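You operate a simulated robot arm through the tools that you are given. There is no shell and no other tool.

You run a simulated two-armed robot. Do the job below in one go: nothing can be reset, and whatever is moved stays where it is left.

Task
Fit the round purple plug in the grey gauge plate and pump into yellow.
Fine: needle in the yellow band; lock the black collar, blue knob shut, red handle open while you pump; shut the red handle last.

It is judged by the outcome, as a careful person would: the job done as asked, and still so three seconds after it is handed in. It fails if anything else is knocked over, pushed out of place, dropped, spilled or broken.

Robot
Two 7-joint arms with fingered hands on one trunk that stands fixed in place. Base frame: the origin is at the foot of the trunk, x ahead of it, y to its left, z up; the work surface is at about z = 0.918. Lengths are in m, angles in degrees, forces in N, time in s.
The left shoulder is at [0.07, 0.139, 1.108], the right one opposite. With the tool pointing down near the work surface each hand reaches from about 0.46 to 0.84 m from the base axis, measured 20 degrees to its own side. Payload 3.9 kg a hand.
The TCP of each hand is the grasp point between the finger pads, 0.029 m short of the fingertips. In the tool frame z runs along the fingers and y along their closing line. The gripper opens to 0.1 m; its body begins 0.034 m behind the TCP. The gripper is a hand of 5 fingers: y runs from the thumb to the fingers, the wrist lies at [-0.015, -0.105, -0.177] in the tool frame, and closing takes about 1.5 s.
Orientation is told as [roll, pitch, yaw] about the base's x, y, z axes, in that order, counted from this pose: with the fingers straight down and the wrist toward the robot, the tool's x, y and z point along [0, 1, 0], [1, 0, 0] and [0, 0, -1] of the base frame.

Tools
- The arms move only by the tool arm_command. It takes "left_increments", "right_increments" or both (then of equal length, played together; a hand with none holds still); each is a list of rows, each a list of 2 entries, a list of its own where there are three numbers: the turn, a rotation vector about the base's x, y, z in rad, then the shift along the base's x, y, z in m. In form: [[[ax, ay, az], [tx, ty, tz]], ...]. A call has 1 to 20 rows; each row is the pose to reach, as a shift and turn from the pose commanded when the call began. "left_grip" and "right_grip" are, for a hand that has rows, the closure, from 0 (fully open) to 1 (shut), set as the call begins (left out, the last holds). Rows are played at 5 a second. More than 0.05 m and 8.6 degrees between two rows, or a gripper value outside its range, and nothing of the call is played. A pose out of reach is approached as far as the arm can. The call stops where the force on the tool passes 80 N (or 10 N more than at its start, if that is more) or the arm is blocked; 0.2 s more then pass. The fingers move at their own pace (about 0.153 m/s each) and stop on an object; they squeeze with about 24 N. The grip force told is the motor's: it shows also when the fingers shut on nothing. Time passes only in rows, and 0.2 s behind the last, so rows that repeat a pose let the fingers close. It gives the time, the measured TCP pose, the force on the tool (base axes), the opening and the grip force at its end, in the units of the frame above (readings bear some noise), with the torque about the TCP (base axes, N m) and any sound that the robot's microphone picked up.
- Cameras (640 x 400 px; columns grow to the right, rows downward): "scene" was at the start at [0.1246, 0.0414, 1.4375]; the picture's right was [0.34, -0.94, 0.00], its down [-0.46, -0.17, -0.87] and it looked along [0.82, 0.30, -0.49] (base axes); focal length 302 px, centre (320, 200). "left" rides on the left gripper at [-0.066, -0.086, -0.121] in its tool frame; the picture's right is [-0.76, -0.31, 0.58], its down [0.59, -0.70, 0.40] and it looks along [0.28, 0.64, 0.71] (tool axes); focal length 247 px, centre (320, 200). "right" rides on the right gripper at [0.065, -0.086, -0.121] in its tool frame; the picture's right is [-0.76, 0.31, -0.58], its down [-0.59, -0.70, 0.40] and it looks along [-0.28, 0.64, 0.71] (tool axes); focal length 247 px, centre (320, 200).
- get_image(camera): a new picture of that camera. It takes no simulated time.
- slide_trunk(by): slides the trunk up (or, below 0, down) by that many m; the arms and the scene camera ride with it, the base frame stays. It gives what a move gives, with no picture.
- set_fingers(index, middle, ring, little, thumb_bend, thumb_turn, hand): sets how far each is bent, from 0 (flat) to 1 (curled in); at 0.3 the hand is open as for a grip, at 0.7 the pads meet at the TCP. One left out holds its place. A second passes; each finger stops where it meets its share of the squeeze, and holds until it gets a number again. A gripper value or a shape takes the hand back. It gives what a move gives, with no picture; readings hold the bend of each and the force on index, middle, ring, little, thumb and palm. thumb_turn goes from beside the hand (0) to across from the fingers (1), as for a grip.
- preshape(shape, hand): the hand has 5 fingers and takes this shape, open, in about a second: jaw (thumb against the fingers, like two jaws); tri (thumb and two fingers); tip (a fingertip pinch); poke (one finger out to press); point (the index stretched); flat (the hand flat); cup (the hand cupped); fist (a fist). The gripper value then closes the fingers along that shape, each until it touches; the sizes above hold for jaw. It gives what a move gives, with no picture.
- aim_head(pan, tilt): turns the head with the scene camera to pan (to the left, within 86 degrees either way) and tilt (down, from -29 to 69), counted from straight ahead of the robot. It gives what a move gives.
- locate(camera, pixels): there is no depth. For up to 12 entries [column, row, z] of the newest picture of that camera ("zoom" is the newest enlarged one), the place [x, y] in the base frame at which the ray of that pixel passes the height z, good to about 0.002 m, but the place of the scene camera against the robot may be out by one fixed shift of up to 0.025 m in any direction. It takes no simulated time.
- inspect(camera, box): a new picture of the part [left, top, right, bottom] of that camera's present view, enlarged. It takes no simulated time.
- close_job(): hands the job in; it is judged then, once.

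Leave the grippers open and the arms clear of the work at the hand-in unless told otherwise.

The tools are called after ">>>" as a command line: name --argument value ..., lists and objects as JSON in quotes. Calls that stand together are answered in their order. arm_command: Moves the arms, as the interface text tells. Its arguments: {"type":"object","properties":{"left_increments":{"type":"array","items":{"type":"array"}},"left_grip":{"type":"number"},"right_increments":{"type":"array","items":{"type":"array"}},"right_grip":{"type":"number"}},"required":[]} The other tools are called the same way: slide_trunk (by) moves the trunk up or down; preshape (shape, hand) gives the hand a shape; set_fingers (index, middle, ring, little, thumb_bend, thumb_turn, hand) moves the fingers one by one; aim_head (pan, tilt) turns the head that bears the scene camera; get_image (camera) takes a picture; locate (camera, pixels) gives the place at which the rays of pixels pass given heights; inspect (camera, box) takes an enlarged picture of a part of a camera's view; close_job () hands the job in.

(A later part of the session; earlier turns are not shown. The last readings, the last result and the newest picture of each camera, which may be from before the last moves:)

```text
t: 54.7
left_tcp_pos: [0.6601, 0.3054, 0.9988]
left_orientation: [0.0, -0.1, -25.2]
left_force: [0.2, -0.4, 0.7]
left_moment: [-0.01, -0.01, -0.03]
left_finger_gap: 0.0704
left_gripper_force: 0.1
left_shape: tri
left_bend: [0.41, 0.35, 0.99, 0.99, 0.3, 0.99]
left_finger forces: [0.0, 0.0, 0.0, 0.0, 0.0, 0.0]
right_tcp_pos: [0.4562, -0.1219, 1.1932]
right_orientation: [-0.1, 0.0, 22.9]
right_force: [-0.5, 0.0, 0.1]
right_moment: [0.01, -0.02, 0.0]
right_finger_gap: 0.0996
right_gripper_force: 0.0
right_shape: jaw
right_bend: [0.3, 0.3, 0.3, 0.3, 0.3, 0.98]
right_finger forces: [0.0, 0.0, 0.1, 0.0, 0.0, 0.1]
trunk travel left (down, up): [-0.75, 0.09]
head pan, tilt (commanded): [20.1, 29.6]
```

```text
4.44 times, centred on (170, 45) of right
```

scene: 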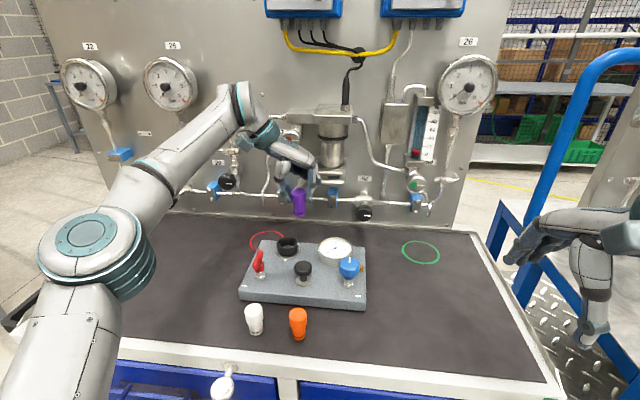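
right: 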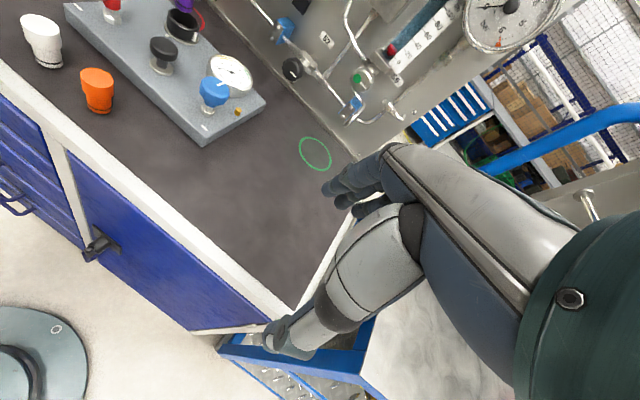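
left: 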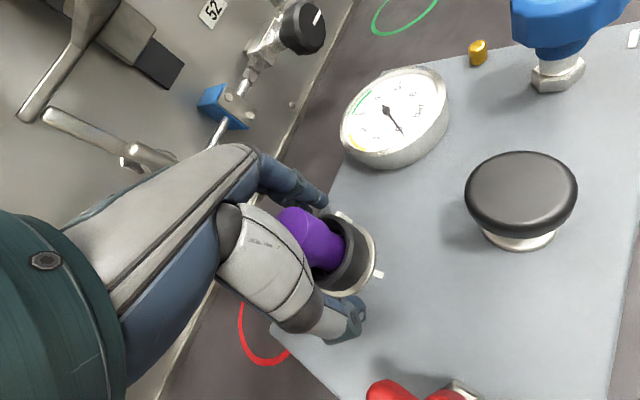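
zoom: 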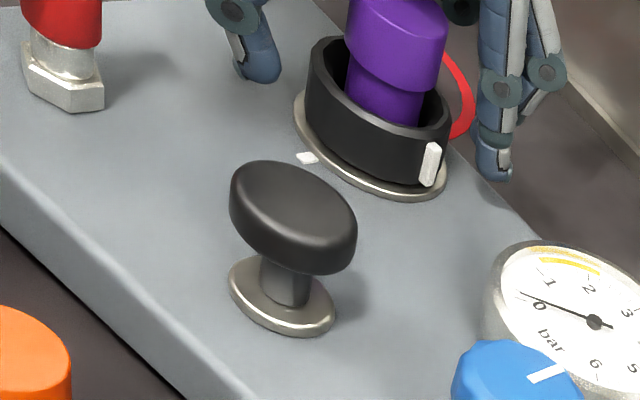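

Fingers straddle the collar with no contact. I'll turn a further 7° counter-clockwise so the index stays clear of the tab, lower 3 mm, then close on the collar.

>>> arm_command --left_increments '[[[0, 0, 0.06], [0, 0, -0.001]], [[0, 0, 0.12], [0, 0, -0.003]], [[0, 0, 0.12], [0, 0, -0.003]]]'

>>> arm_command --left_increments '[[[0, 0, 0], [0, 0, 0]], [[0, 0, 0], [0, 0, 0]], [[0, 0, 0], [0, 0, 0]], [[0, 0, 0], [0, 0, 0]], [[0, 0, 0], [0, 0, 0]], [[0, 0, 0], [0, 0, 0]], [[0, 0, 0], [0, 0, 0]], [[0, 0, 0], [0, 0, 0]]]' --left_grip 1.0

>>> inspect --camera "scene" --box '[245, 185, 335, 275]'

>>> inspect --camera "right" --box '[100, 0, 240, 90]'

>>> get_image --camera "left"

```text
t: 55.5
left_tcp_pos: [0.6601, 0.3059, 0.9958]
left_orientation: [0.0, 0.0, -18.3]
left_force: [0.5, 0.4, 0.0]
left_moment: [0.02, 0.0, 0.03]
left_finger_gap: 0.0705
left_gripper_force: 0.1
left_shape: tri
left_bend: [0.41, 0.35, 0.99, 0.99, 0.3, 0.99]
left_finger forces: [0.0, 0.0, 0.0, 0.0, 0.0, 0.0]
right_tcp_pos: [0.4554, -0.1226, 1.1924]
right_orientation: [0.0, 0.0, 22.8]
right_force: [0.9, 0.0, -0.3]
right_moment: [0.0, 0.03, 0.0]
right_finger_gap: 0.0996
right_gripper_force: 0.0
right_shape: jaw
right_bend: [0.3, 0.3, 0.3, 0.3, 0.3, 0.98]
right_finger forces: [0.0, 0.0, 0.0, 0.0, 0.0, 0.0]
trunk travel left (down, up): [-0.75, 0.09]
head pan, tilt (commanded): [20.1, 29.6]
```

```text
t: 57.3
left_tcp_pos: [0.6586, 0.3055, 0.9956]
left_orientation: [0.0, 0.0, -18.3]
left_force: [-0.7, -1.3, 0.5]
left_moment: [0.0, 0.04, -0.01]
left_finger_gap: 0.0402
left_gripper_force: 23.5
left_shape: tri
left_bend: [0.44, 0.47, 1.0, 1.0, 0.4, 1.0]
left_finger forces: [9.6, 11.2, 0.0, 0.1, 21.7, 0.1]
right_tcp_pos: [0.4548, -0.1228, 1.1928]
right_orientation: [0.1, 0.0, 22.9]
right_force: [-0.5, -0.5, -0.1]
right_moment: [0.01, -0.01, 0.01]
right_finger_gap: 0.0998
right_gripper_force: 0.0
right_shape: jaw
right_bend: [0.3, 0.3, 0.3, 0.3, 0.3, 0.98]
right_finger forces: [0.0, 0.1, 0.1, 0.0, 0.0, 0.0]
trunk travel left (down, up): [-0.75, 0.09]
head pan, tilt (commanded): [20.1, 29.6]
```

```text
4.44 times, centred on (290, 230) of scene
```

zoom: 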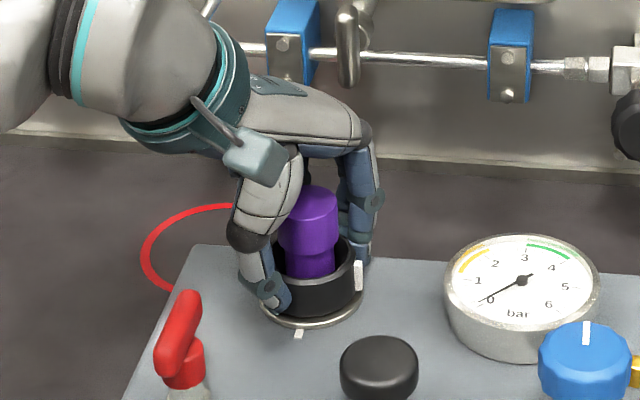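

```text
4.44 times, centred on (170, 45) of right
```

zoom: 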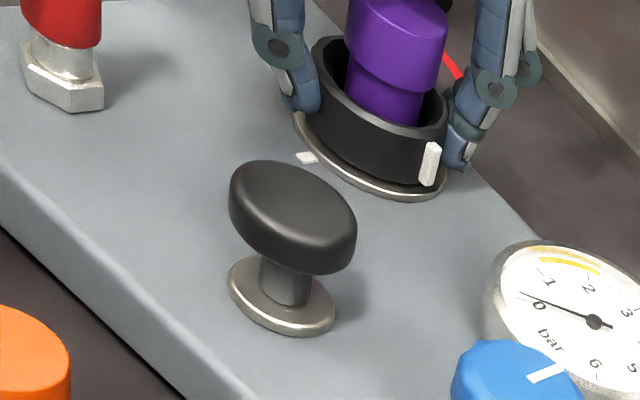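

```text
taken
```

left: 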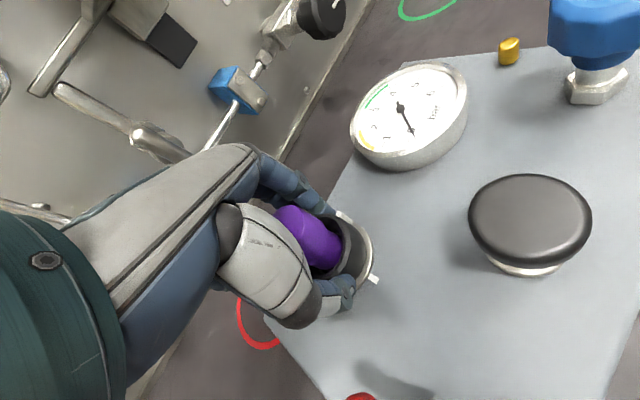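

The collar is gripped evenly (about 22 N). I'll turn it clockwise about 17° first, and watch the torque and tab.

>>> arm_command --left_increments '[[[0, 0, -0.06], [0, 0, 0]], [[0, 0, -0.12], [0, 0, 0]], [[0, 0, -0.18], [0, 0, 0]], [[0, 0, -0.24], [0, 0, 0]], [[0, 0, -0.3], [0, 0, 0]], [[0, 0, -0.3], [0, 0, 0]]]'

>>> inspect --camera "scene" --box '[245, 185, 335, 275]'

>>> inspect --camera "right" --box '[100, 0, 240, 90]'

```text
t: 58.7
left_tcp_pos: [0.6581, 0.306, 0.9963]
left_orientation: [0.0, -0.1, -35.6]
left_force: [-3.8, 2.6, -0.7]
left_moment: [0.06, 0.13, 0.06]
left_finger_gap: 0.0399
left_gripper_force: 23.8
left_shape: tri
left_bend: [0.45, 0.48, 1.0, 1.0, 0.4, 0.99]
left_finger forces: [8.9, 10.6, 0.0, 0.0, 24.6, 0.0]
right_tcp_pos: [0.4552, -0.1219, 1.1929]
right_orientation: [0.1, 0.0, 22.8]
right_force: [0.0, -0.7, -0.4]
right_moment: [0.01, 0.02, 0.01]
right_finger_gap: 0.0997
right_gripper_force: 0.1
right_shape: jaw
right_bend: [0.3, 0.3, 0.3, 0.3, 0.3, 0.98]
right_finger forces: [0.0, 0.1, 0.1, 0.0, 0.1, 0.1]
trunk travel left (down, up): [-0.75, 0.09]
head pan, tilt (commanded): [20.1, 29.6]
```

```text
4.44 times, centred on (290, 230) of scene
```

zoom: 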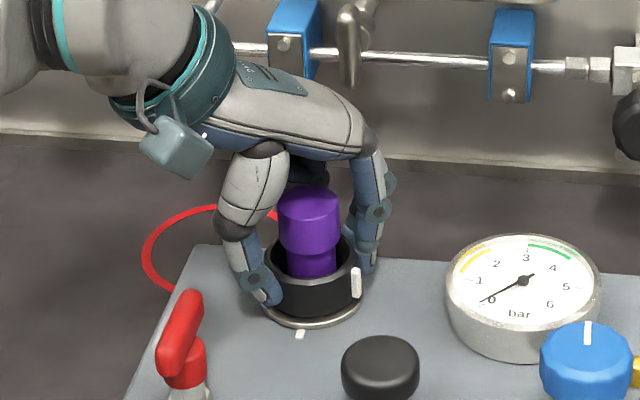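

```text
4.44 times, centred on (170, 45) of right
```

zoom: 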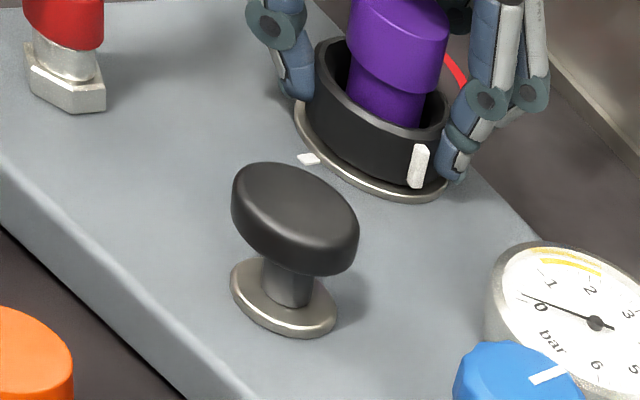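

The collar turns clockwise with the hand and the tab is moving toward the front. I'll continue another 40°.

>>> arm_command --left_increments '[[[0, 0, -0.07], [0, 0, 0]], [[0, 0, -0.14], [0, 0, 0]], [[0, 0, -0.21], [0, 0, 0]], [[0, 0, -0.28], [0, 0, 0]], [[0, 0, -0.35], [0, 0, 0]], [[0, 0, -0.42], [0, 0, 0]], [[0, 0, -0.49], [0, 0, 0]], [[0, 0, -0.56], [0, 0, 0]], [[0, 0, -0.63], [0, 0, 0]], [[0, 0, -0.7], [0, 0, 0]], [[0, 0, -0.7], [0, 0, 0]]]'

>>> inspect --camera "scene" --box '[245, 185, 335, 275]'

>>> inspect --camera "right" --box '[100, 0, 240, 90]'

```text
t: 61.1
left_tcp_pos: [0.6586, 0.3065, 0.9954]
left_orientation: [0.0, -0.1, -75.7]
left_force: [-4.8, 3.8, -0.3]
left_moment: [0.19, 0.08, 0.06]
left_finger_gap: 0.0395
left_gripper_force: 23.4
left_shape: tri
left_bend: [0.45, 0.48, 1.0, 1.0, 0.4, 0.98]
left_finger forces: [9.4, 10.2, 0.0, 0.0, 25.5, 0.0]
right_tcp_pos: [0.4547, -0.1227, 1.1934]
right_orientation: [0.1, 0.0, 22.9]
right_force: [-0.3, 0.3, -0.6]
right_moment: [0.0, -0.02, 0.0]
right_finger_gap: 0.0996
right_gripper_force: 0.0
right_shape: jaw
right_bend: [0.3, 0.3, 0.3, 0.3, 0.3, 0.98]
right_finger forces: [0.1, 0.0, 0.0, 0.1, 0.0, 0.1]
trunk travel left (down, up): [-0.75, 0.09]
head pan, tilt (commanded): [20.1, 29.6]
```

```text
4.44 times, centred on (290, 230) of scene
```

zoom: 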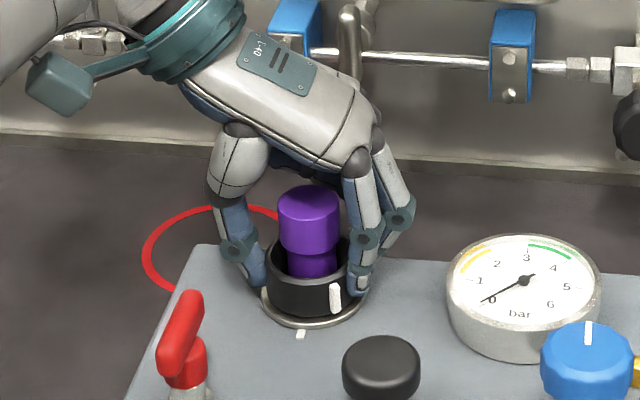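

```text
4.44 times, centred on (170, 45) of right
```

zoom: 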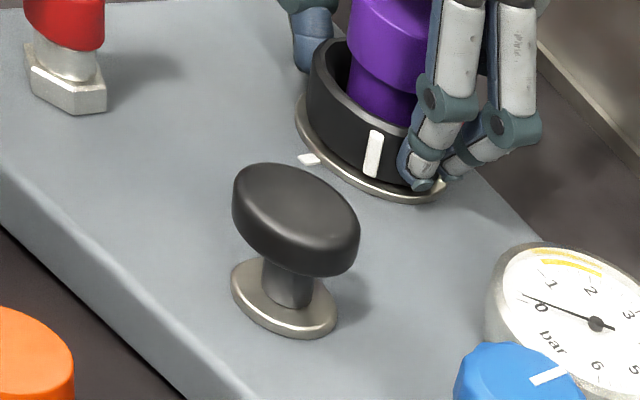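

Tab is now front-right, about 57° turned, with roughly a third to go. To stay away from the wall fittings I'll regrip: open, turn the hand back 36°, close again.

>>> arm_command --left_increments '[[[0, 0, 0], [0, 0, 0]], [[0, 0, 0], [0, 0, 0]], [[0, 0, 0], [0, 0, 0]], [[0, 0, 0.1], [0, 0, 0]], [[0, 0, 0.2], [0, 0, 0]], [[0, 0, 0.3], [0, 0, 0]], [[0, 0, 0.4], [0, 0, 0]], [[0, 0, 0.5], [0, 0, 0]], [[0, 0, 0.63], [0, 0, 0]], [[0, 0, 0.63], [0, 0, 0]]]' --left_grip 0.3

>>> inspect --camera "scene" --box '[245, 185, 335, 275]'

>>> inspect --camera "right" --box '[100, 0, 240, 90]'

```text
t: 63.3
left_tcp_pos: [0.66, 0.3051, 0.9953]
left_orientation: [0.1, 0.1, -39.4]
left_force: [-0.8, 0.0, 0.8]
left_moment: [-0.03, 0.01, -0.02]
left_finger_gap: 0.0699
left_gripper_force: 0.1
left_shape: tri
left_bend: [0.41, 0.36, 0.99, 0.99, 0.3, 0.99]
left_finger forces: [0.0, 0.1, 0.1, 0.1, 0.0, 0.0]
right_tcp_pos: [0.4555, -0.123, 1.1925]
right_orientation: [0.1, 0.1, 22.9]
right_force: [-0.2, -0.1, 0.1]
right_moment: [0.01, 0.02, -0.02]
right_finger_gap: 0.1
right_gripper_force: 0.0
right_shape: jaw
right_bend: [0.3, 0.3, 0.3, 0.3, 0.3, 0.98]
right_finger forces: [0.1, 0.0, 0.0, 0.0, 0.1, 0.0]
trunk travel left (down, up): [-0.75, 0.09]
head pan, tilt (commanded): [20.1, 29.6]
```

```text
4.44 times, centred on (290, 230) of scene
```

zoom: 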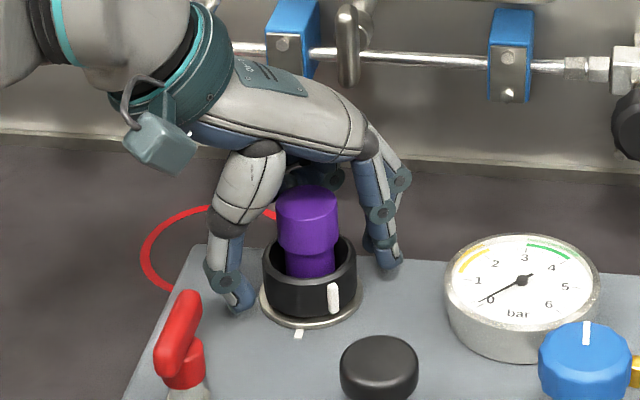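

```text
4.44 times, centred on (170, 45) of right
```

zoom: 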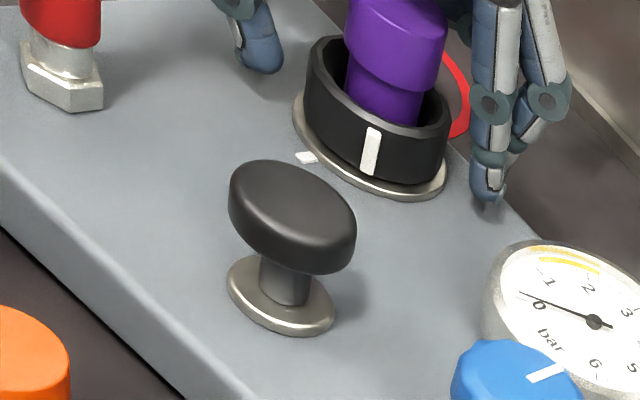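

The collar held its position. Closing again and turning about 30° more.

>>> arm_command --left_increments '[[[0, 0, 0], [0, 0, 0]], [[0, 0, 0], [0, 0, 0]], [[0, 0, 0], [0, 0, 0]], [[0, 0, 0], [0, 0, 0]], [[0, 0, 0], [0, 0, 0]], [[0, 0, 0], [0, 0, 0]], [[0, 0, 0], [0, 0, 0]], [[0, 0, -0.07], [0, 0, 0]], [[0, 0, -0.14], [0, 0, 0]], [[0, 0, -0.21], [0, 0, 0]], [[0, 0, -0.28], [0, 0, 0]], [[0, 0, -0.35], [0, 0, 0]], [[0, 0, -0.42], [0, 0, 0]], [[0, 0, -0.49], [0, 0, 0]], [[0, 0, -0.53], [0, 0, 0]], [[0, 0, -0.53], [0, 0, 0]]]' --left_grip 1.0

>>> inspect --camera "scene" --box '[245, 185, 335, 275]'

>>> inspect --camera "right" --box '[100, 0, 240, 90]'

>>> get_image --camera "left"

```text
t: 66.7
left_tcp_pos: [0.6598, 0.3056, 0.9955]
left_orientation: [0.0, 0.0, -70.1]
left_force: [-4.5, -0.7, -0.1]
left_moment: [-0.04, 0.08, 0.08]
left_finger_gap: 0.0424
left_gripper_force: 24.0
left_shape: tri
left_bend: [0.46, 0.48, 1.0, 1.0, 0.36, 0.98]
left_finger forces: [10.9, 9.4, 0.0, 0.0, 21.0, 0.0]
right_tcp_pos: [0.4556, -0.123, 1.1913]
right_orientation: [0.1, 0.0, 22.9]
right_force: [0.4, 0.0, -0.3]
right_moment: [0.01, 0.0, 0.0]
right_finger_gap: 0.0998
right_gripper_force: 0.0
right_shape: jaw
right_bend: [0.3, 0.3, 0.3, 0.3, 0.3, 0.98]
right_finger forces: [0.1, 0.0, 0.0, 0.0, 0.1, 0.1]
trunk travel left (down, up): [-0.75, 0.09]
head pan, tilt (commanded): [20.1, 29.6]
```

```text
4.44 times, centred on (290, 230) of scene
```

zoom: 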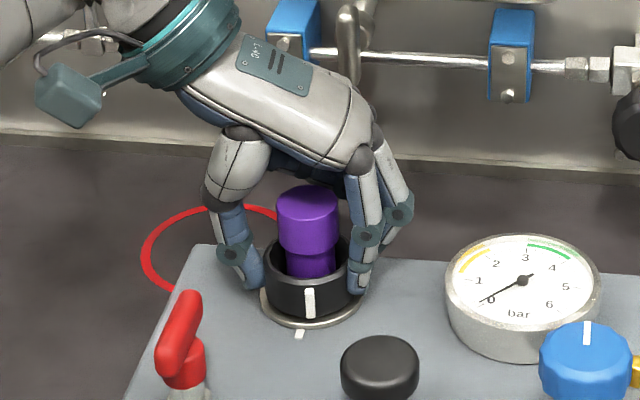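

```text
4.44 times, centred on (170, 45) of right
```

zoom: 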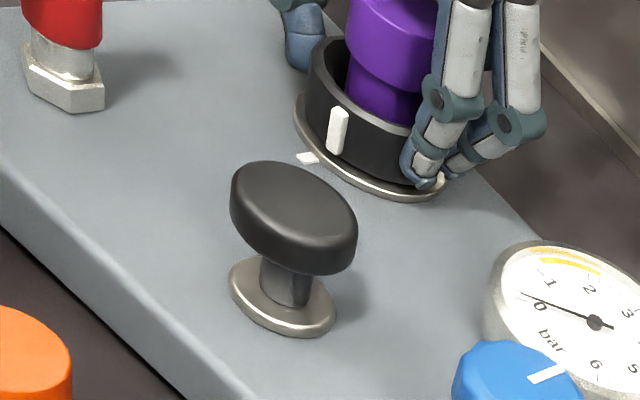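

```text
taken
```

left: 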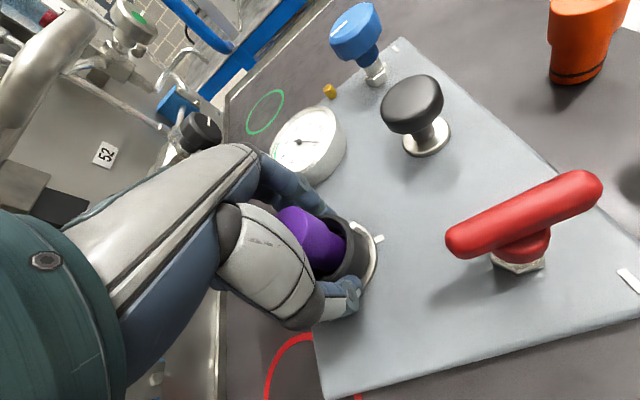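

The tab is nearly over the tick, with about 10° left. I'll turn on in small steps and feel for a stop.

>>> arm_command --left_increments '[[[0, 0, -0.05], [0, 0, 0]], [[0, 0, -0.1], [0, 0, 0]], [[0, 0, -0.15], [0, 0, 0]], [[0, 0, -0.15], [0, 0, 0]]]'

>>> inspect --camera "scene" --box '[265, 205, 315, 265]'

>>> inspect --camera "right" --box '[130, 0, 230, 62]'

```text
t: 67.7
left_tcp_pos: [0.6589, 0.3066, 0.9959]
left_orientation: [0.0, 0.0, -78.6]
left_force: [-5.6, -0.2, -0.4]
left_moment: [-0.02, 0.1, 0.07]
left_finger_gap: 0.0426
left_gripper_force: 24.3
left_shape: tri
left_bend: [0.46, 0.48, 1.0, 1.0, 0.36, 0.98]
left_finger forces: [11.3, 9.5, 0.0, 0.0, 21.1, 0.1]
right_tcp_pos: [0.4553, -0.123, 1.194]
right_orientation: [0.0, 0.0, 22.9]
right_force: [-0.2, -0.1, -0.6]
right_moment: [0.0, 0.03, 0.0]
right_finger_gap: 0.1
right_gripper_force: 0.1
right_shape: jaw
right_bend: [0.3, 0.3, 0.3, 0.3, 0.3, 0.98]
right_finger forces: [0.0, 0.0, 0.0, 0.1, 0.0, 0.0]
trunk travel left (down, up): [-0.75, 0.09]
head pan, tilt (commanded): [20.1, 29.6]
```

```text
6.67 times, centred on (290, 235) of scene
```

zoom: 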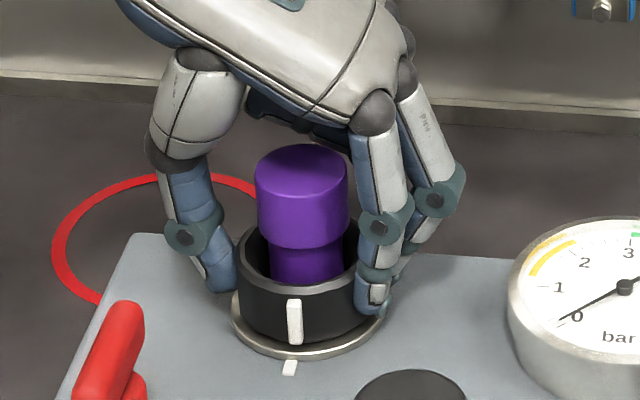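

```text
6.40 times, centred on (180, 31) of right
```

zoom: 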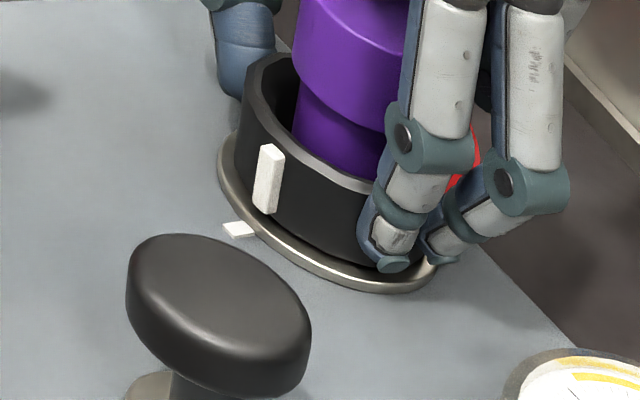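

The tab now looks in line with the tick. I'll turn a few more degrees gently to see whether there is an end stop.

>>> arm_command --left_increments '[[[0, 0, -0.03], [0, 0, 0]], [[0, 0, -0.06], [0, 0, 0]], [[0, 0, -0.06], [0, 0, 0]]]'

>>> inspect --camera "scene" --box '[265, 205, 315, 265]'

>>> inspect --camera "right" --box '[130, 0, 230, 62]'

```text
t: 68.5
left_tcp_pos: [0.6585, 0.3052, 0.9964]
left_orientation: [0.0, 0.0, -82.1]
left_force: [-5.6, -0.1, 0.1]
left_moment: [-0.02, 0.11, 0.05]
left_finger_gap: 0.0424
left_gripper_force: 24.4
left_shape: tri
left_bend: [0.46, 0.48, 1.0, 1.0, 0.36, 0.98]
left_finger forces: [11.6, 9.7, 0.1, 0.0, 21.2, 0.0]
right_tcp_pos: [0.4552, -0.1235, 1.1934]
right_orientation: [0.0, 0.0, 23.0]
right_force: [-0.6, -0.2, -0.8]
right_moment: [0.03, -0.03, 0.02]
right_finger_gap: 0.0999
right_gripper_force: 0.1
right_shape: jaw
right_bend: [0.3, 0.3, 0.3, 0.3, 0.3, 0.98]
right_finger forces: [0.0, 0.1, 0.0, 0.1, 0.0, 0.0]
trunk travel left (down, up): [-0.75, 0.09]
head pan, tilt (commanded): [20.1, 29.6]
```

```text
6.67 times, centred on (290, 235) of scene
```

zoom: 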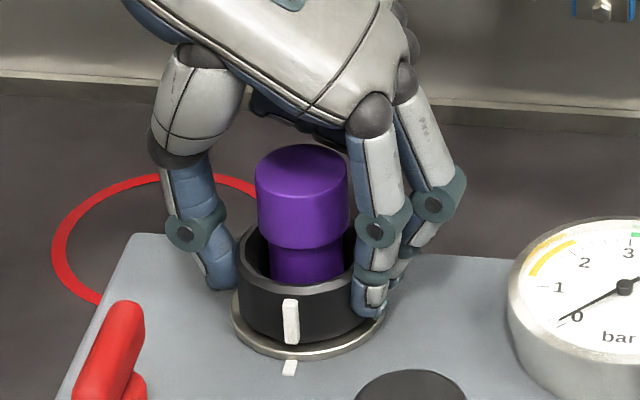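

```text
6.40 times, centred on (180, 31) of right
```

zoom: 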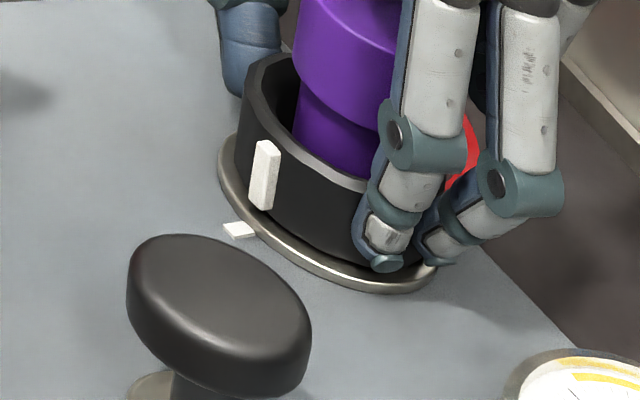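

No stop is felt, and the tab has gone about 2° past the tick. I'll turn it back 2° so the marks line up, then release.

>>> arm_command --left_increments '[[[0, 0, 0.02], [0, 0, 0]], [[0, 0, 0.045], [0, 0, 0]], [[0, 0, 0.045], [0, 0, 0]]]'

>>> inspect --camera "scene" --box '[265, 205, 315, 265]'

>>> inspect --camera "right" --box '[130, 0, 230, 62]'

```text
t: 69.3
left_tcp_pos: [0.6583, 0.3043, 0.9963]
left_orientation: [0.0, 0.0, -79.3]
left_force: [-6.8, 0.0, 0.5]
left_moment: [0.0, 0.15, -0.01]
left_finger_gap: 0.0423
left_gripper_force: 23.7
left_shape: tri
left_bend: [0.46, 0.48, 1.0, 1.0, 0.36, 0.98]
left_finger forces: [11.1, 9.7, 0.1, 0.0, 21.4, 0.1]
right_tcp_pos: [0.4547, -0.1222, 1.1927]
right_orientation: [0.0, 0.0, 22.8]
right_force: [0.2, -1.0, 0.5]
right_moment: [-0.01, -0.02, -0.01]
right_finger_gap: 0.0999
right_gripper_force: 0.0
right_shape: jaw
right_bend: [0.3, 0.3, 0.3, 0.3, 0.3, 0.98]
right_finger forces: [0.0, 0.0, 0.0, 0.0, 0.0, 0.0]
trunk travel left (down, up): [-0.75, 0.09]
head pan, tilt (commanded): [20.1, 29.6]
```

```text
6.67 times, centred on (290, 235) of scene
```

zoom: 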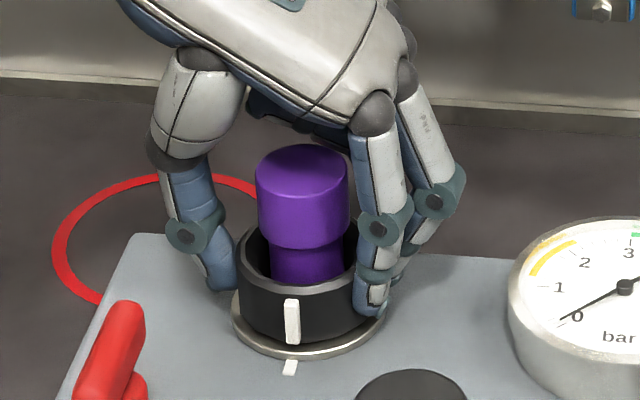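

```text
6.40 times, centred on (180, 31) of right
```

zoom: 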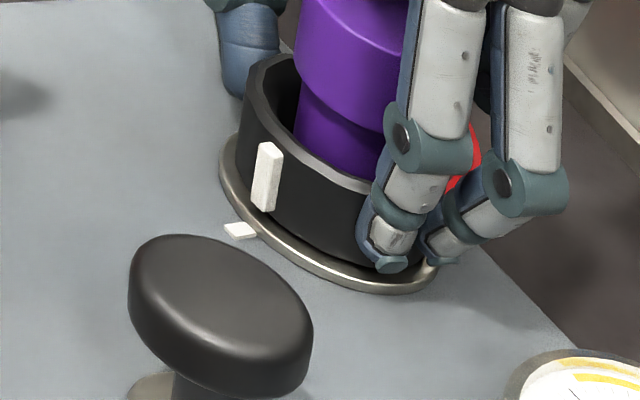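

The tab lines up with the tick. Now I'll open the hand and rise straight up.

>>> arm_command --left_increments '[[[0, 0, 0], [0, 0, 0]], [[0, 0, 0], [0, 0, 0]], [[0, 0, 0], [0, 0, 0]], [[0, 0, 0], [0, 0, 0.01]], [[0, 0, 0], [0, 0, 0.03]], [[0, 0, 0], [0, 0, 0.06]], [[0, 0, 0], [0, 0, 0.1]], [[0, 0, 0], [0, 0, 0.12]], [[0, 0, 0], [0, 0, 0.12]]]' --left_grip 0.3

>>> inspect --camera "left" --box '[340, 220, 480, 340]'

>>> inspect --camera "scene" --box '[265, 205, 315, 265]'

```text
t: 71.3
left_tcp_pos: [0.6511, 0.2899, 1.0966]
left_orientation: [0.0, 0.0, -79.5]
left_force: [-0.2, -0.5, -0.9]
left_moment: [-0.01, -0.05, 0.01]
left_finger_gap: 0.0698
left_gripper_force: 0.1
left_shape: tri
left_bend: [0.41, 0.35, 0.99, 0.99, 0.3, 0.99]
left_finger forces: [0.0, 0.1, 0.1, 0.0, 0.1, 0.1]
left hand out of reach, approached as far as the arm can: row 6, 7, 8, 9
right_tcp_pos: [0.4553, -0.1231, 1.1924]
right_orientation: [0.1, -0.1, 22.9]
right_force: [-0.4, 0.2, -0.3]
right_moment: [0.01, 0.04, -0.02]
right_finger_gap: 0.1
right_gripper_force: 0.0
right_shape: jaw
right_bend: [0.3, 0.3, 0.3, 0.3, 0.3, 0.98]
right_finger forces: [0.0, 0.0, 0.1, 0.0, 0.1, 0.0]
trunk travel left (down, up): [-0.75, 0.09]
head pan, tilt (commanded): [20.1, 29.6]
```

```text
3.33 times, centred on (410, 280) of left
```

zoom: 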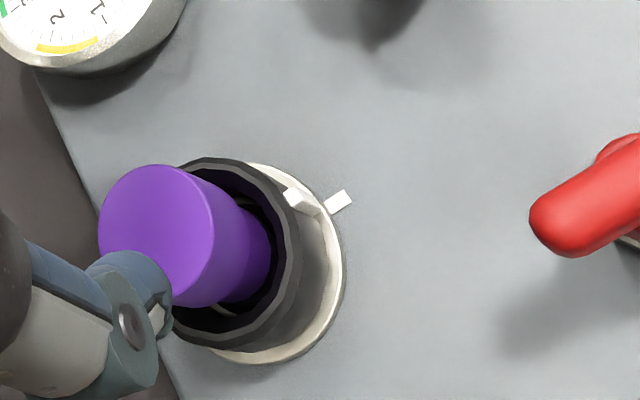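

```text
6.67 times, centred on (290, 235) of scene
```

zoom: 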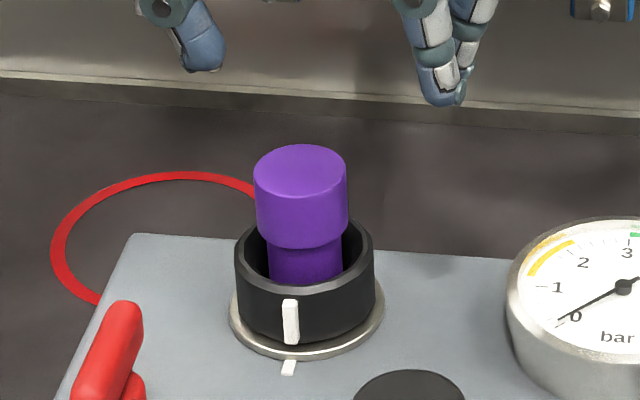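

The collar is turned with its tab on the tick and the plug stands inside. The left hand is clear above, so I'll bring it back to a parking spot on the left to free the view.

>>> arm_command --left_increments '[[[0, 0, 0.1], [-0.015, 0.012, 0.005]], [[0, 0, 0.22], [-0.03, 0.025, 0.01]], [[0, 0, 0.34], [-0.05, 0.04, 0.015]], [[0, 0, 0.46], [-0.07, 0.055, 0.02]], [[0, 0, 0.58], [-0.09, 0.07, 0.02]], [[0, 0, 0.7], [-0.11, 0.085, 0.02]], [[0, 0, 0.82], [-0.13, 0.1, 0.02]], [[0, 0, 0.94], [-0.145, 0.115, 0.02]], [[0, 0, 1.06], [-0.16, 0.13, 0.02]], [[0, 0, 1.18], [-0.17, 0.15, 0.02]]]'

>>> get_image --camera "left"

>>> get_image --camera "scene"

>>> inspect --camera "right" --box '[130, 40, 290, 160]'

```text
t: 73.5
left_tcp_pos: [0.4817, 0.4419, 1.1144]
left_orientation: [0.0, -0.1, -11.7]
left_force: [-0.1, 0.3, 0.2]
left_moment: [0.0, 0.01, -0.02]
left_finger_gap: 0.0696
left_gripper_force: 0.1
left_shape: tri
left_bend: [0.41, 0.35, 0.99, 0.99, 0.3, 0.99]
left_finger forces: [0.1, 0.0, 0.0, 0.0, 0.1, 0.0]
right_tcp_pos: [0.4548, -0.123, 1.1928]
right_orientation: [0.0, -0.1, 23.0]
right_force: [1.0, -0.6, 0.2]
right_moment: [0.04, 0.0, 0.01]
right_finger_gap: 0.0997
right_gripper_force: 0.0
right_shape: jaw
right_bend: [0.3, 0.3, 0.3, 0.3, 0.3, 0.98]
right_finger forces: [0.0, 0.1, 0.0, 0.0, 0.1, 0.1]
trunk travel left (down, up): [-0.75, 0.09]
head pan, tilt (commanded): [20.1, 29.6]
```

```text
taken
```

left: 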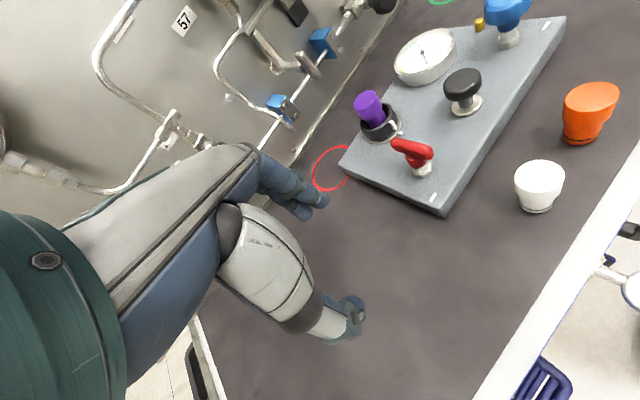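

```text
taken
```

scene: 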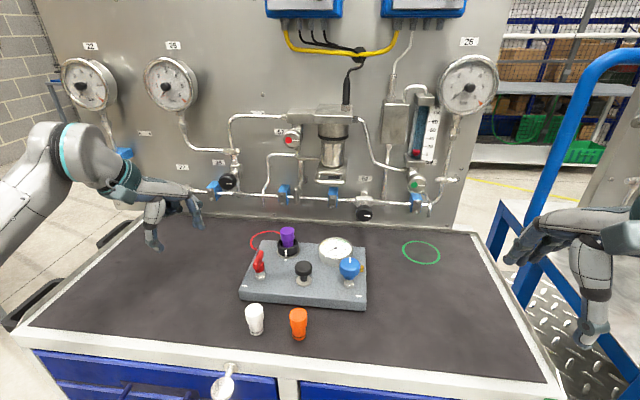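

```text
3.33 times, centred on (210, 100) of right
```

zoom: 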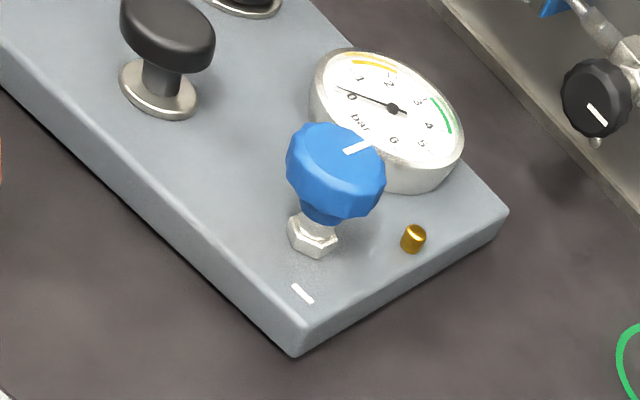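

Next is the blue knob. I'll measure its axis and top height by combining the right camera and the scene camera, after cancelling its known shift using the plate tick.

>>> locate --camera "zoom" --pixels '[[340, 155, 0.99], [340, 155, 1.0], [340, 155, 1.01], [313, 240, 0.96], [302, 293, 0.958], [413, 238, 0.965], [392, 108, 0.985], [357, 148, 1.0]]'

>>> inspect --camera "scene" --box '[320, 230, 390, 310]'

```text
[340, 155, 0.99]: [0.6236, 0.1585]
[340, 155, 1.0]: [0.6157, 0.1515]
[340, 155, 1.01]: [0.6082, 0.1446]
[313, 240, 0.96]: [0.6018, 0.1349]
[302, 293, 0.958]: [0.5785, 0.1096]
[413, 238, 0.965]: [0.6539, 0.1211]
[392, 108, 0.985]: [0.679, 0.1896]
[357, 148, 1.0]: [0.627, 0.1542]
```

```text
5.00 times, centred on (355, 270) of scene
```

zoom: 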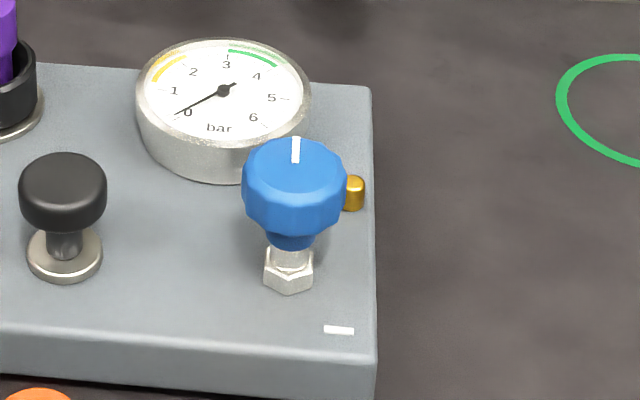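

>>> locate --camera "zoom" --pixels '[[294, 171, 0.99], [294, 171, 1.0], [294, 171, 1.01], [289, 278, 0.96], [339, 330, 0.958], [222, 91, 0.985], [63, 185, 0.985], [63, 185, 0.995], [296, 150, 1.0]]'

```text
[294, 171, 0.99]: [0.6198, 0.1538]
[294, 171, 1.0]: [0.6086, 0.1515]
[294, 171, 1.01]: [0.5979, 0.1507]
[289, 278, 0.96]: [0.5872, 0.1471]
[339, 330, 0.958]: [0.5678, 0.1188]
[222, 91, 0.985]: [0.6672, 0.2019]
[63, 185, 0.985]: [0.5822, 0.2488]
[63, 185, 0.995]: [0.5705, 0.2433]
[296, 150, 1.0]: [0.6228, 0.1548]
```

Combining cameras, the blue knob's axis is about (0.604, 0.143), its top z ≈ 1.013 and diameter ≈ 45 mm. I'll shape the right hand to three fingers and bring it high above the knob with yaw ≈ 65°, ready for a clockwise turn.

>>> preshape --shape "tri" --hand "right"

>>> arm_command --right_increments '[[[0, 0, 0.09], [0.018, 0.033, -0.01]], [[0, 0, 0.18], [0.037, 0.066, -0.02]], [[0, 0, 0.27], [0.055, 0.1, -0.03]], [[0, 0, 0.36], [0.074, 0.133, -0.04]], [[0, 0, 0.45], [0.092, 0.166, -0.05]], [[0, 0, 0.54], [0.111, 0.2, -0.06]], [[0, 0, 0.63], [0.13, 0.233, -0.07]], [[0, 0, 0.73], [0.148, 0.265, -0.08]], [[0, 0, 0.73], [0.148, 0.265, -0.09]], [[0, 0, 0.73], [0.148, 0.265, -0.09]]]' --right_grip 0.3

>>> get_image --camera "right"

>>> get_image --camera "scene"

```text
t: 74.4
left_tcp_pos: [0.4814, 0.4421, 1.115]
left_orientation: [0.0, 0.0, -11.8]
left_force: [1.2, 0.0, 0.8]
left_moment: [0.03, -0.02, 0.03]
left_finger_gap: 0.0697
left_gripper_force: 0.2
left_shape: tri
left_bend: [0.41, 0.35, 0.99, 0.99, 0.3, 0.99]
left_finger forces: [0.0, 0.0, 0.0, 0.1, 0.1, 0.0]
right_tcp_pos: [0.456, -0.1232, 1.1933]
right_orientation: [-0.1, 0.0, 22.9]
right_force: [0.4, -0.3, -0.2]
right_moment: [0.01, 0.0, 0.01]
right_finger_gap: 0.0999
right_gripper_force: 0.2
right_shape: tri
right_bend: [0.3, 0.3, 0.99, 0.99, 0.3, 0.98]
right_finger forces: [0.0, 0.1, 0.0, 0.0, 0.0, 0.0]
trunk travel left (down, up): [-0.75, 0.09]
head pan, tilt (commanded): [20.1, 29.6]
```

```text
t: 76.6
left_tcp_pos: [0.4794, 0.4407, 1.1157]
left_orientation: [0.1, -0.1, -11.8]
left_force: [-0.5, 0.0, -0.3]
left_moment: [0.0, -0.03, 0.02]
left_finger_gap: 0.0698
left_gripper_force: 0.0
left_shape: tri
left_bend: [0.41, 0.35, 0.99, 0.99, 0.3, 0.99]
left_finger forces: [0.0, 0.0, 0.1, 0.1, 0.0, 0.1]
right_tcp_pos: [0.5072, -0.0021, 1.0557]
right_orientation: [-2.2, -1.7, 45.6]
right_force: [-0.8, -0.1, 0.5]
right_moment: [-0.03, -0.05, 0.01]
right_finger_gap: 0.0698
right_gripper_force: 0.0
right_shape: tri
right_bend: [0.41, 0.35, 0.99, 0.99, 0.3, 0.99]
right_finger forces: [0.0, 0.0, 0.0, 0.0, 0.1, 0.1]
right hand out of reach, approached as far as the arm can: row 1, 2, 3, 4, 5, 6, 7, 8, 9, 10
trunk travel left (down, up): [-0.75, 0.09]
head pan, tilt (commanded): [20.1, 29.6]
```

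```text
taken
```

right: 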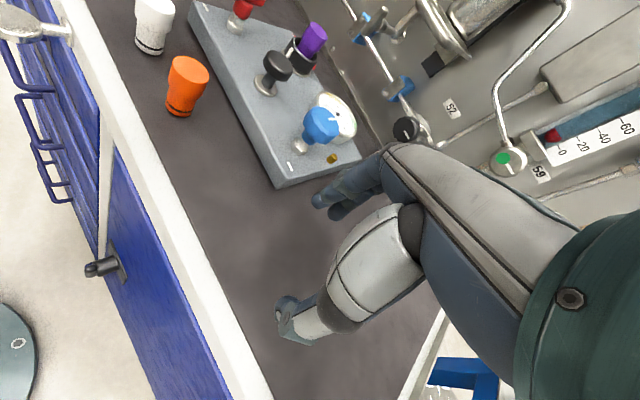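

```text
taken
```

scene: 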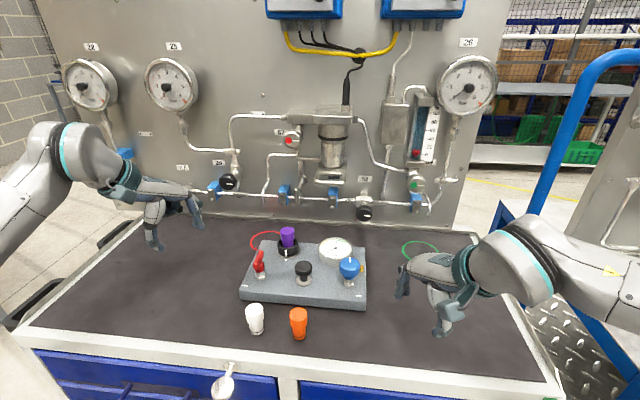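

The right arm hit its limits near the start pose and ended up at (0.507, −0.002) with a slight tilt. I'll lift and move outward toward the knob while levelling the hand.

>>> arm_command --right_increments '[[[0.02, 0.015, 0], [0.01, 0.01, 0.025]], [[0.038, 0.03, 0], [0.022, 0.03, 0.045]], [[0.038, 0.03, 0], [0.035, 0.06, 0.055]], [[0.038, 0.03, 0], [0.05, 0.09, 0.06]], [[0.038, 0.03, 0], [0.07, 0.12, 0.06]], [[0.038, 0.03, 0], [0.085, 0.14, 0.06]]]'

>>> get_image --camera "right"

```text
t: 78.0
left_tcp_pos: [0.4826, 0.4409, 1.1153]
left_orientation: [0.0, 0.0, -11.7]
left_force: [-0.2, -0.2, 0.4]
left_moment: [-0.01, -0.01, 0.02]
left_finger_gap: 0.0699
left_gripper_force: 0.0
left_shape: tri
left_bend: [0.41, 0.35, 0.99, 0.99, 0.3, 0.99]
left_finger forces: [0.1, 0.0, 0.0, 0.0, 0.0, 0.1]
right_tcp_pos: [0.5518, 0.0667, 1.0988]
right_orientation: [-0.7, -4.2, 44.1]
right_force: [-0.1, 0.1, -0.1]
right_moment: [-0.04, 0.01, 0.01]
right_finger_gap: 0.0701
right_gripper_force: 0.0
right_shape: tri
right_bend: [0.41, 0.35, 0.99, 0.99, 0.3, 0.99]
right_finger forces: [0.1, 0.0, 0.1, 0.0, 0.1, 0.0]
right hand out of reach, approached as far as the arm can: row 1, 2, 3, 4, 5, 6
trunk travel left (down, up): [-0.75, 0.09]
head pan, tilt (commanded): [20.1, 29.6]
```

```text
taken
```

right: 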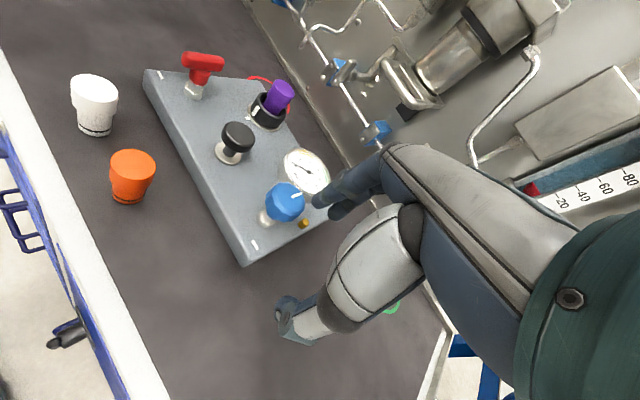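

The right arm doesn't accept the higher yaw here. I'll turn the hand back toward yaw 23° and level it, which worked before, then move over the knob.

>>> arm_command --right_increments '[[[0.005, 0.03, -0.1], [0.0, 0.0, 0.01]], [[0.01, 0.06, -0.2], [0.0, 0.0, 0.01]], [[0.012, 0.073, -0.3], [0.0, 0.0, 0.01]], [[0.012, 0.073, -0.37], [0.0, 0.0, 0.01]], [[0.012, 0.073, -0.37], [0.0, 0.0, 0.01]]]'

```text
t: 79.2
left_tcp_pos: [0.4815, 0.4421, 1.1149]
left_orientation: [-0.1, -0.1, -11.7]
left_force: [-0.1, -0.2, -0.4]
left_moment: [0.01, 0.0, 0.0]
left_finger_gap: 0.0698
left_gripper_force: 0.0
left_shape: tri
left_bend: [0.41, 0.35, 0.99, 0.99, 0.3, 0.99]
left_finger forces: [0.0, 0.0, 0.1, 0.1, 0.1, 0.1]
right_tcp_pos: [0.5522, 0.0658, 1.1082]
right_orientation: [2.1, -1.3, 22.7]
right_force: [-0.6, 0.6, 0.3]
right_moment: [0.02, 0.03, -0.01]
right_finger_gap: 0.0704
right_gripper_force: 0.1
right_shape: tri
right_bend: [0.41, 0.35, 0.99, 0.99, 0.3, 0.99]
right_finger forces: [0.1, 0.0, 0.0, 0.1, 0.1, 0.0]
trunk travel left (down, up): [-0.75, 0.09]
head pan, tilt (commanded): [20.1, 29.6]
```

Good, yaw 22.7 is reached without complaint. I'll level the small tilt and move over the knob at this height.

>>> arm_command --right_increments '[[[-0.02, 0.012, 0], [0.01, 0.015, 0.0]], [[-0.037, 0.023, 0], [0.022, 0.032, 0.0]], [[-0.037, 0.023, 0], [0.036, 0.054, -0.005]], [[-0.037, 0.023, 0], [0.051, 0.077, -0.008]], [[-0.037, 0.023, 0], [0.051, 0.077, -0.008]]]'

>>> get_image --camera "right"

```text
t: 80.4
left_tcp_pos: [0.4809, 0.4391, 1.1154]
left_orientation: [0.1, 0.0, -11.8]
left_force: [-0.2, 0.3, 0.0]
left_moment: [0.01, -0.04, -0.01]
left_finger_gap: 0.0697
left_gripper_force: 0.0
left_shape: tri
left_bend: [0.41, 0.35, 0.99, 0.99, 0.3, 0.99]
left_finger forces: [0.0, 0.1, 0.0, 0.0, 0.0, 0.1]
right_tcp_pos: [0.6033, 0.1414, 1.1027]
right_orientation: [0.8, 0.8, 22.7]
right_force: [0.1, -0.4, 0.2]
right_moment: [0.0, -0.01, -0.03]
right_finger_gap: 0.0699
right_gripper_force: 0.2
right_shape: tri
right_bend: [0.41, 0.35, 0.99, 0.99, 0.3, 0.99]
right_finger forces: [0.0, 0.0, 0.0, 0.0, 0.1, 0.1]
trunk travel left (down, up): [-0.75, 0.09]
head pan, tilt (commanded): [20.1, 29.6]
```

```text
taken
```

right: 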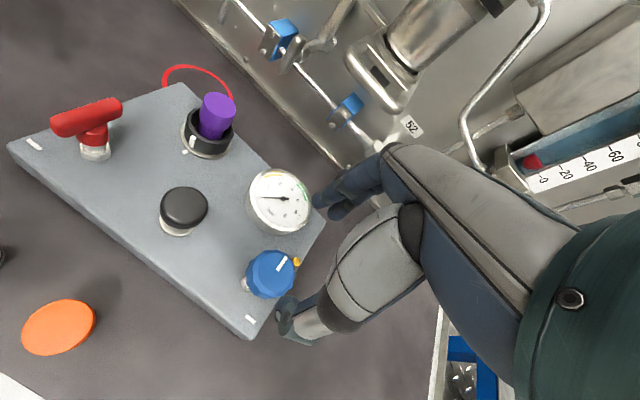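

The knob shows up at about (271, 272), close to where the hand axis should meet it. I'll zoom to refine.

>>> inspect --camera "right" --box '[225, 235, 325, 310]'

```text
5.33 times, centred on (275, 272) of right
```

zoom: 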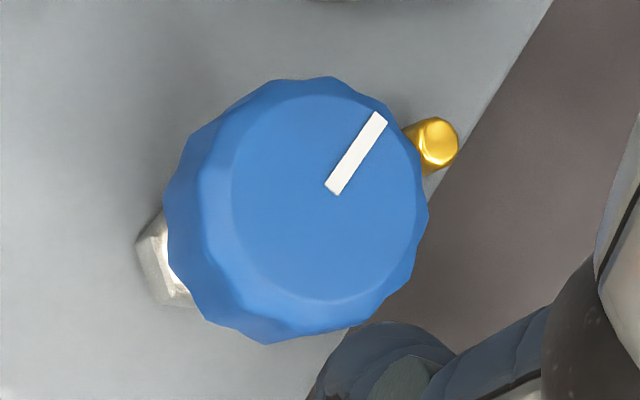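

I'll level the last 0.8° of tilt, shift (0.003, −0.004) toward the measured knob axis, and come lower to z ≈ 1.06 for another look.

>>> arm_command --right_increments '[[[-0.014, -0.014, 0], [0.003, -0.004, -0.01]], [[-0.014, -0.014, 0], [0.003, -0.004, -0.03]], [[-0.014, -0.014, 0], [0.003, -0.004, -0.042]], [[-0.014, -0.014, 0], [0.003, -0.004, -0.042]]]'

>>> get_image --camera "right"

>>> inspect --camera "right" --box '[225, 225, 325, 310]'

>>> inspect --camera "scene" --box '[310, 200, 400, 310]'

```text
t: 81.4
left_tcp_pos: [0.4813, 0.4408, 1.1144]
left_orientation: [0.0, 0.0, -11.7]
left_force: [0.4, 0.5, -1.0]
left_moment: [-0.01, -0.04, 0.01]
left_finger_gap: 0.0699
left_gripper_force: 0.1
left_shape: tri
left_bend: [0.41, 0.35, 0.99, 0.99, 0.3, 0.99]
left_finger forces: [0.0, 0.0, 0.0, 0.0, 0.0, 0.1]
right_tcp_pos: [0.6064, 0.1386, 1.0589]
right_orientation: [-0.3, 0.4, 22.7]
right_force: [1.0, -0.7, -0.1]
right_moment: [0.01, -0.01, 0.0]
right_finger_gap: 0.0697
right_gripper_force: 0.2
right_shape: tri
right_bend: [0.41, 0.35, 0.99, 0.99, 0.3, 0.99]
right_finger forces: [0.1, 0.0, 0.0, 0.1, 0.0, 0.0]
trunk travel left (down, up): [-0.75, 0.09]
head pan, tilt (commanded): [20.1, 29.6]
```

```text
taken
```

right: 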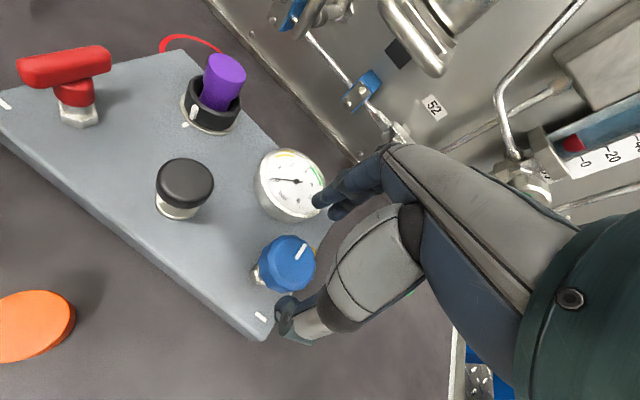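

```text
4.71 times, centred on (275, 268) of right
```

zoom: 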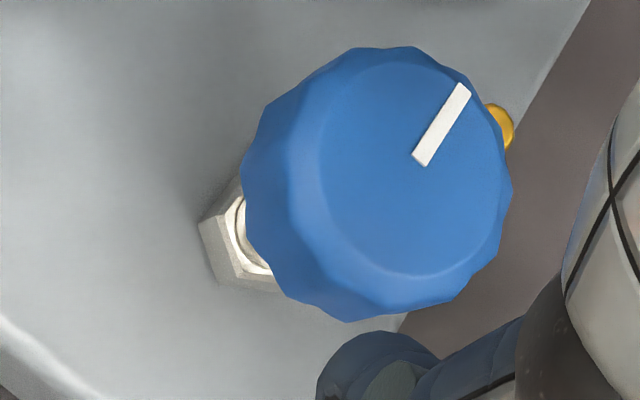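

```text
3.64 times, centred on (355, 255) of scene
```

zoom: 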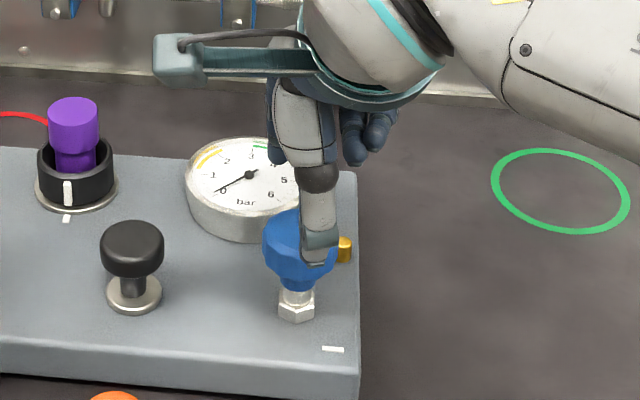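

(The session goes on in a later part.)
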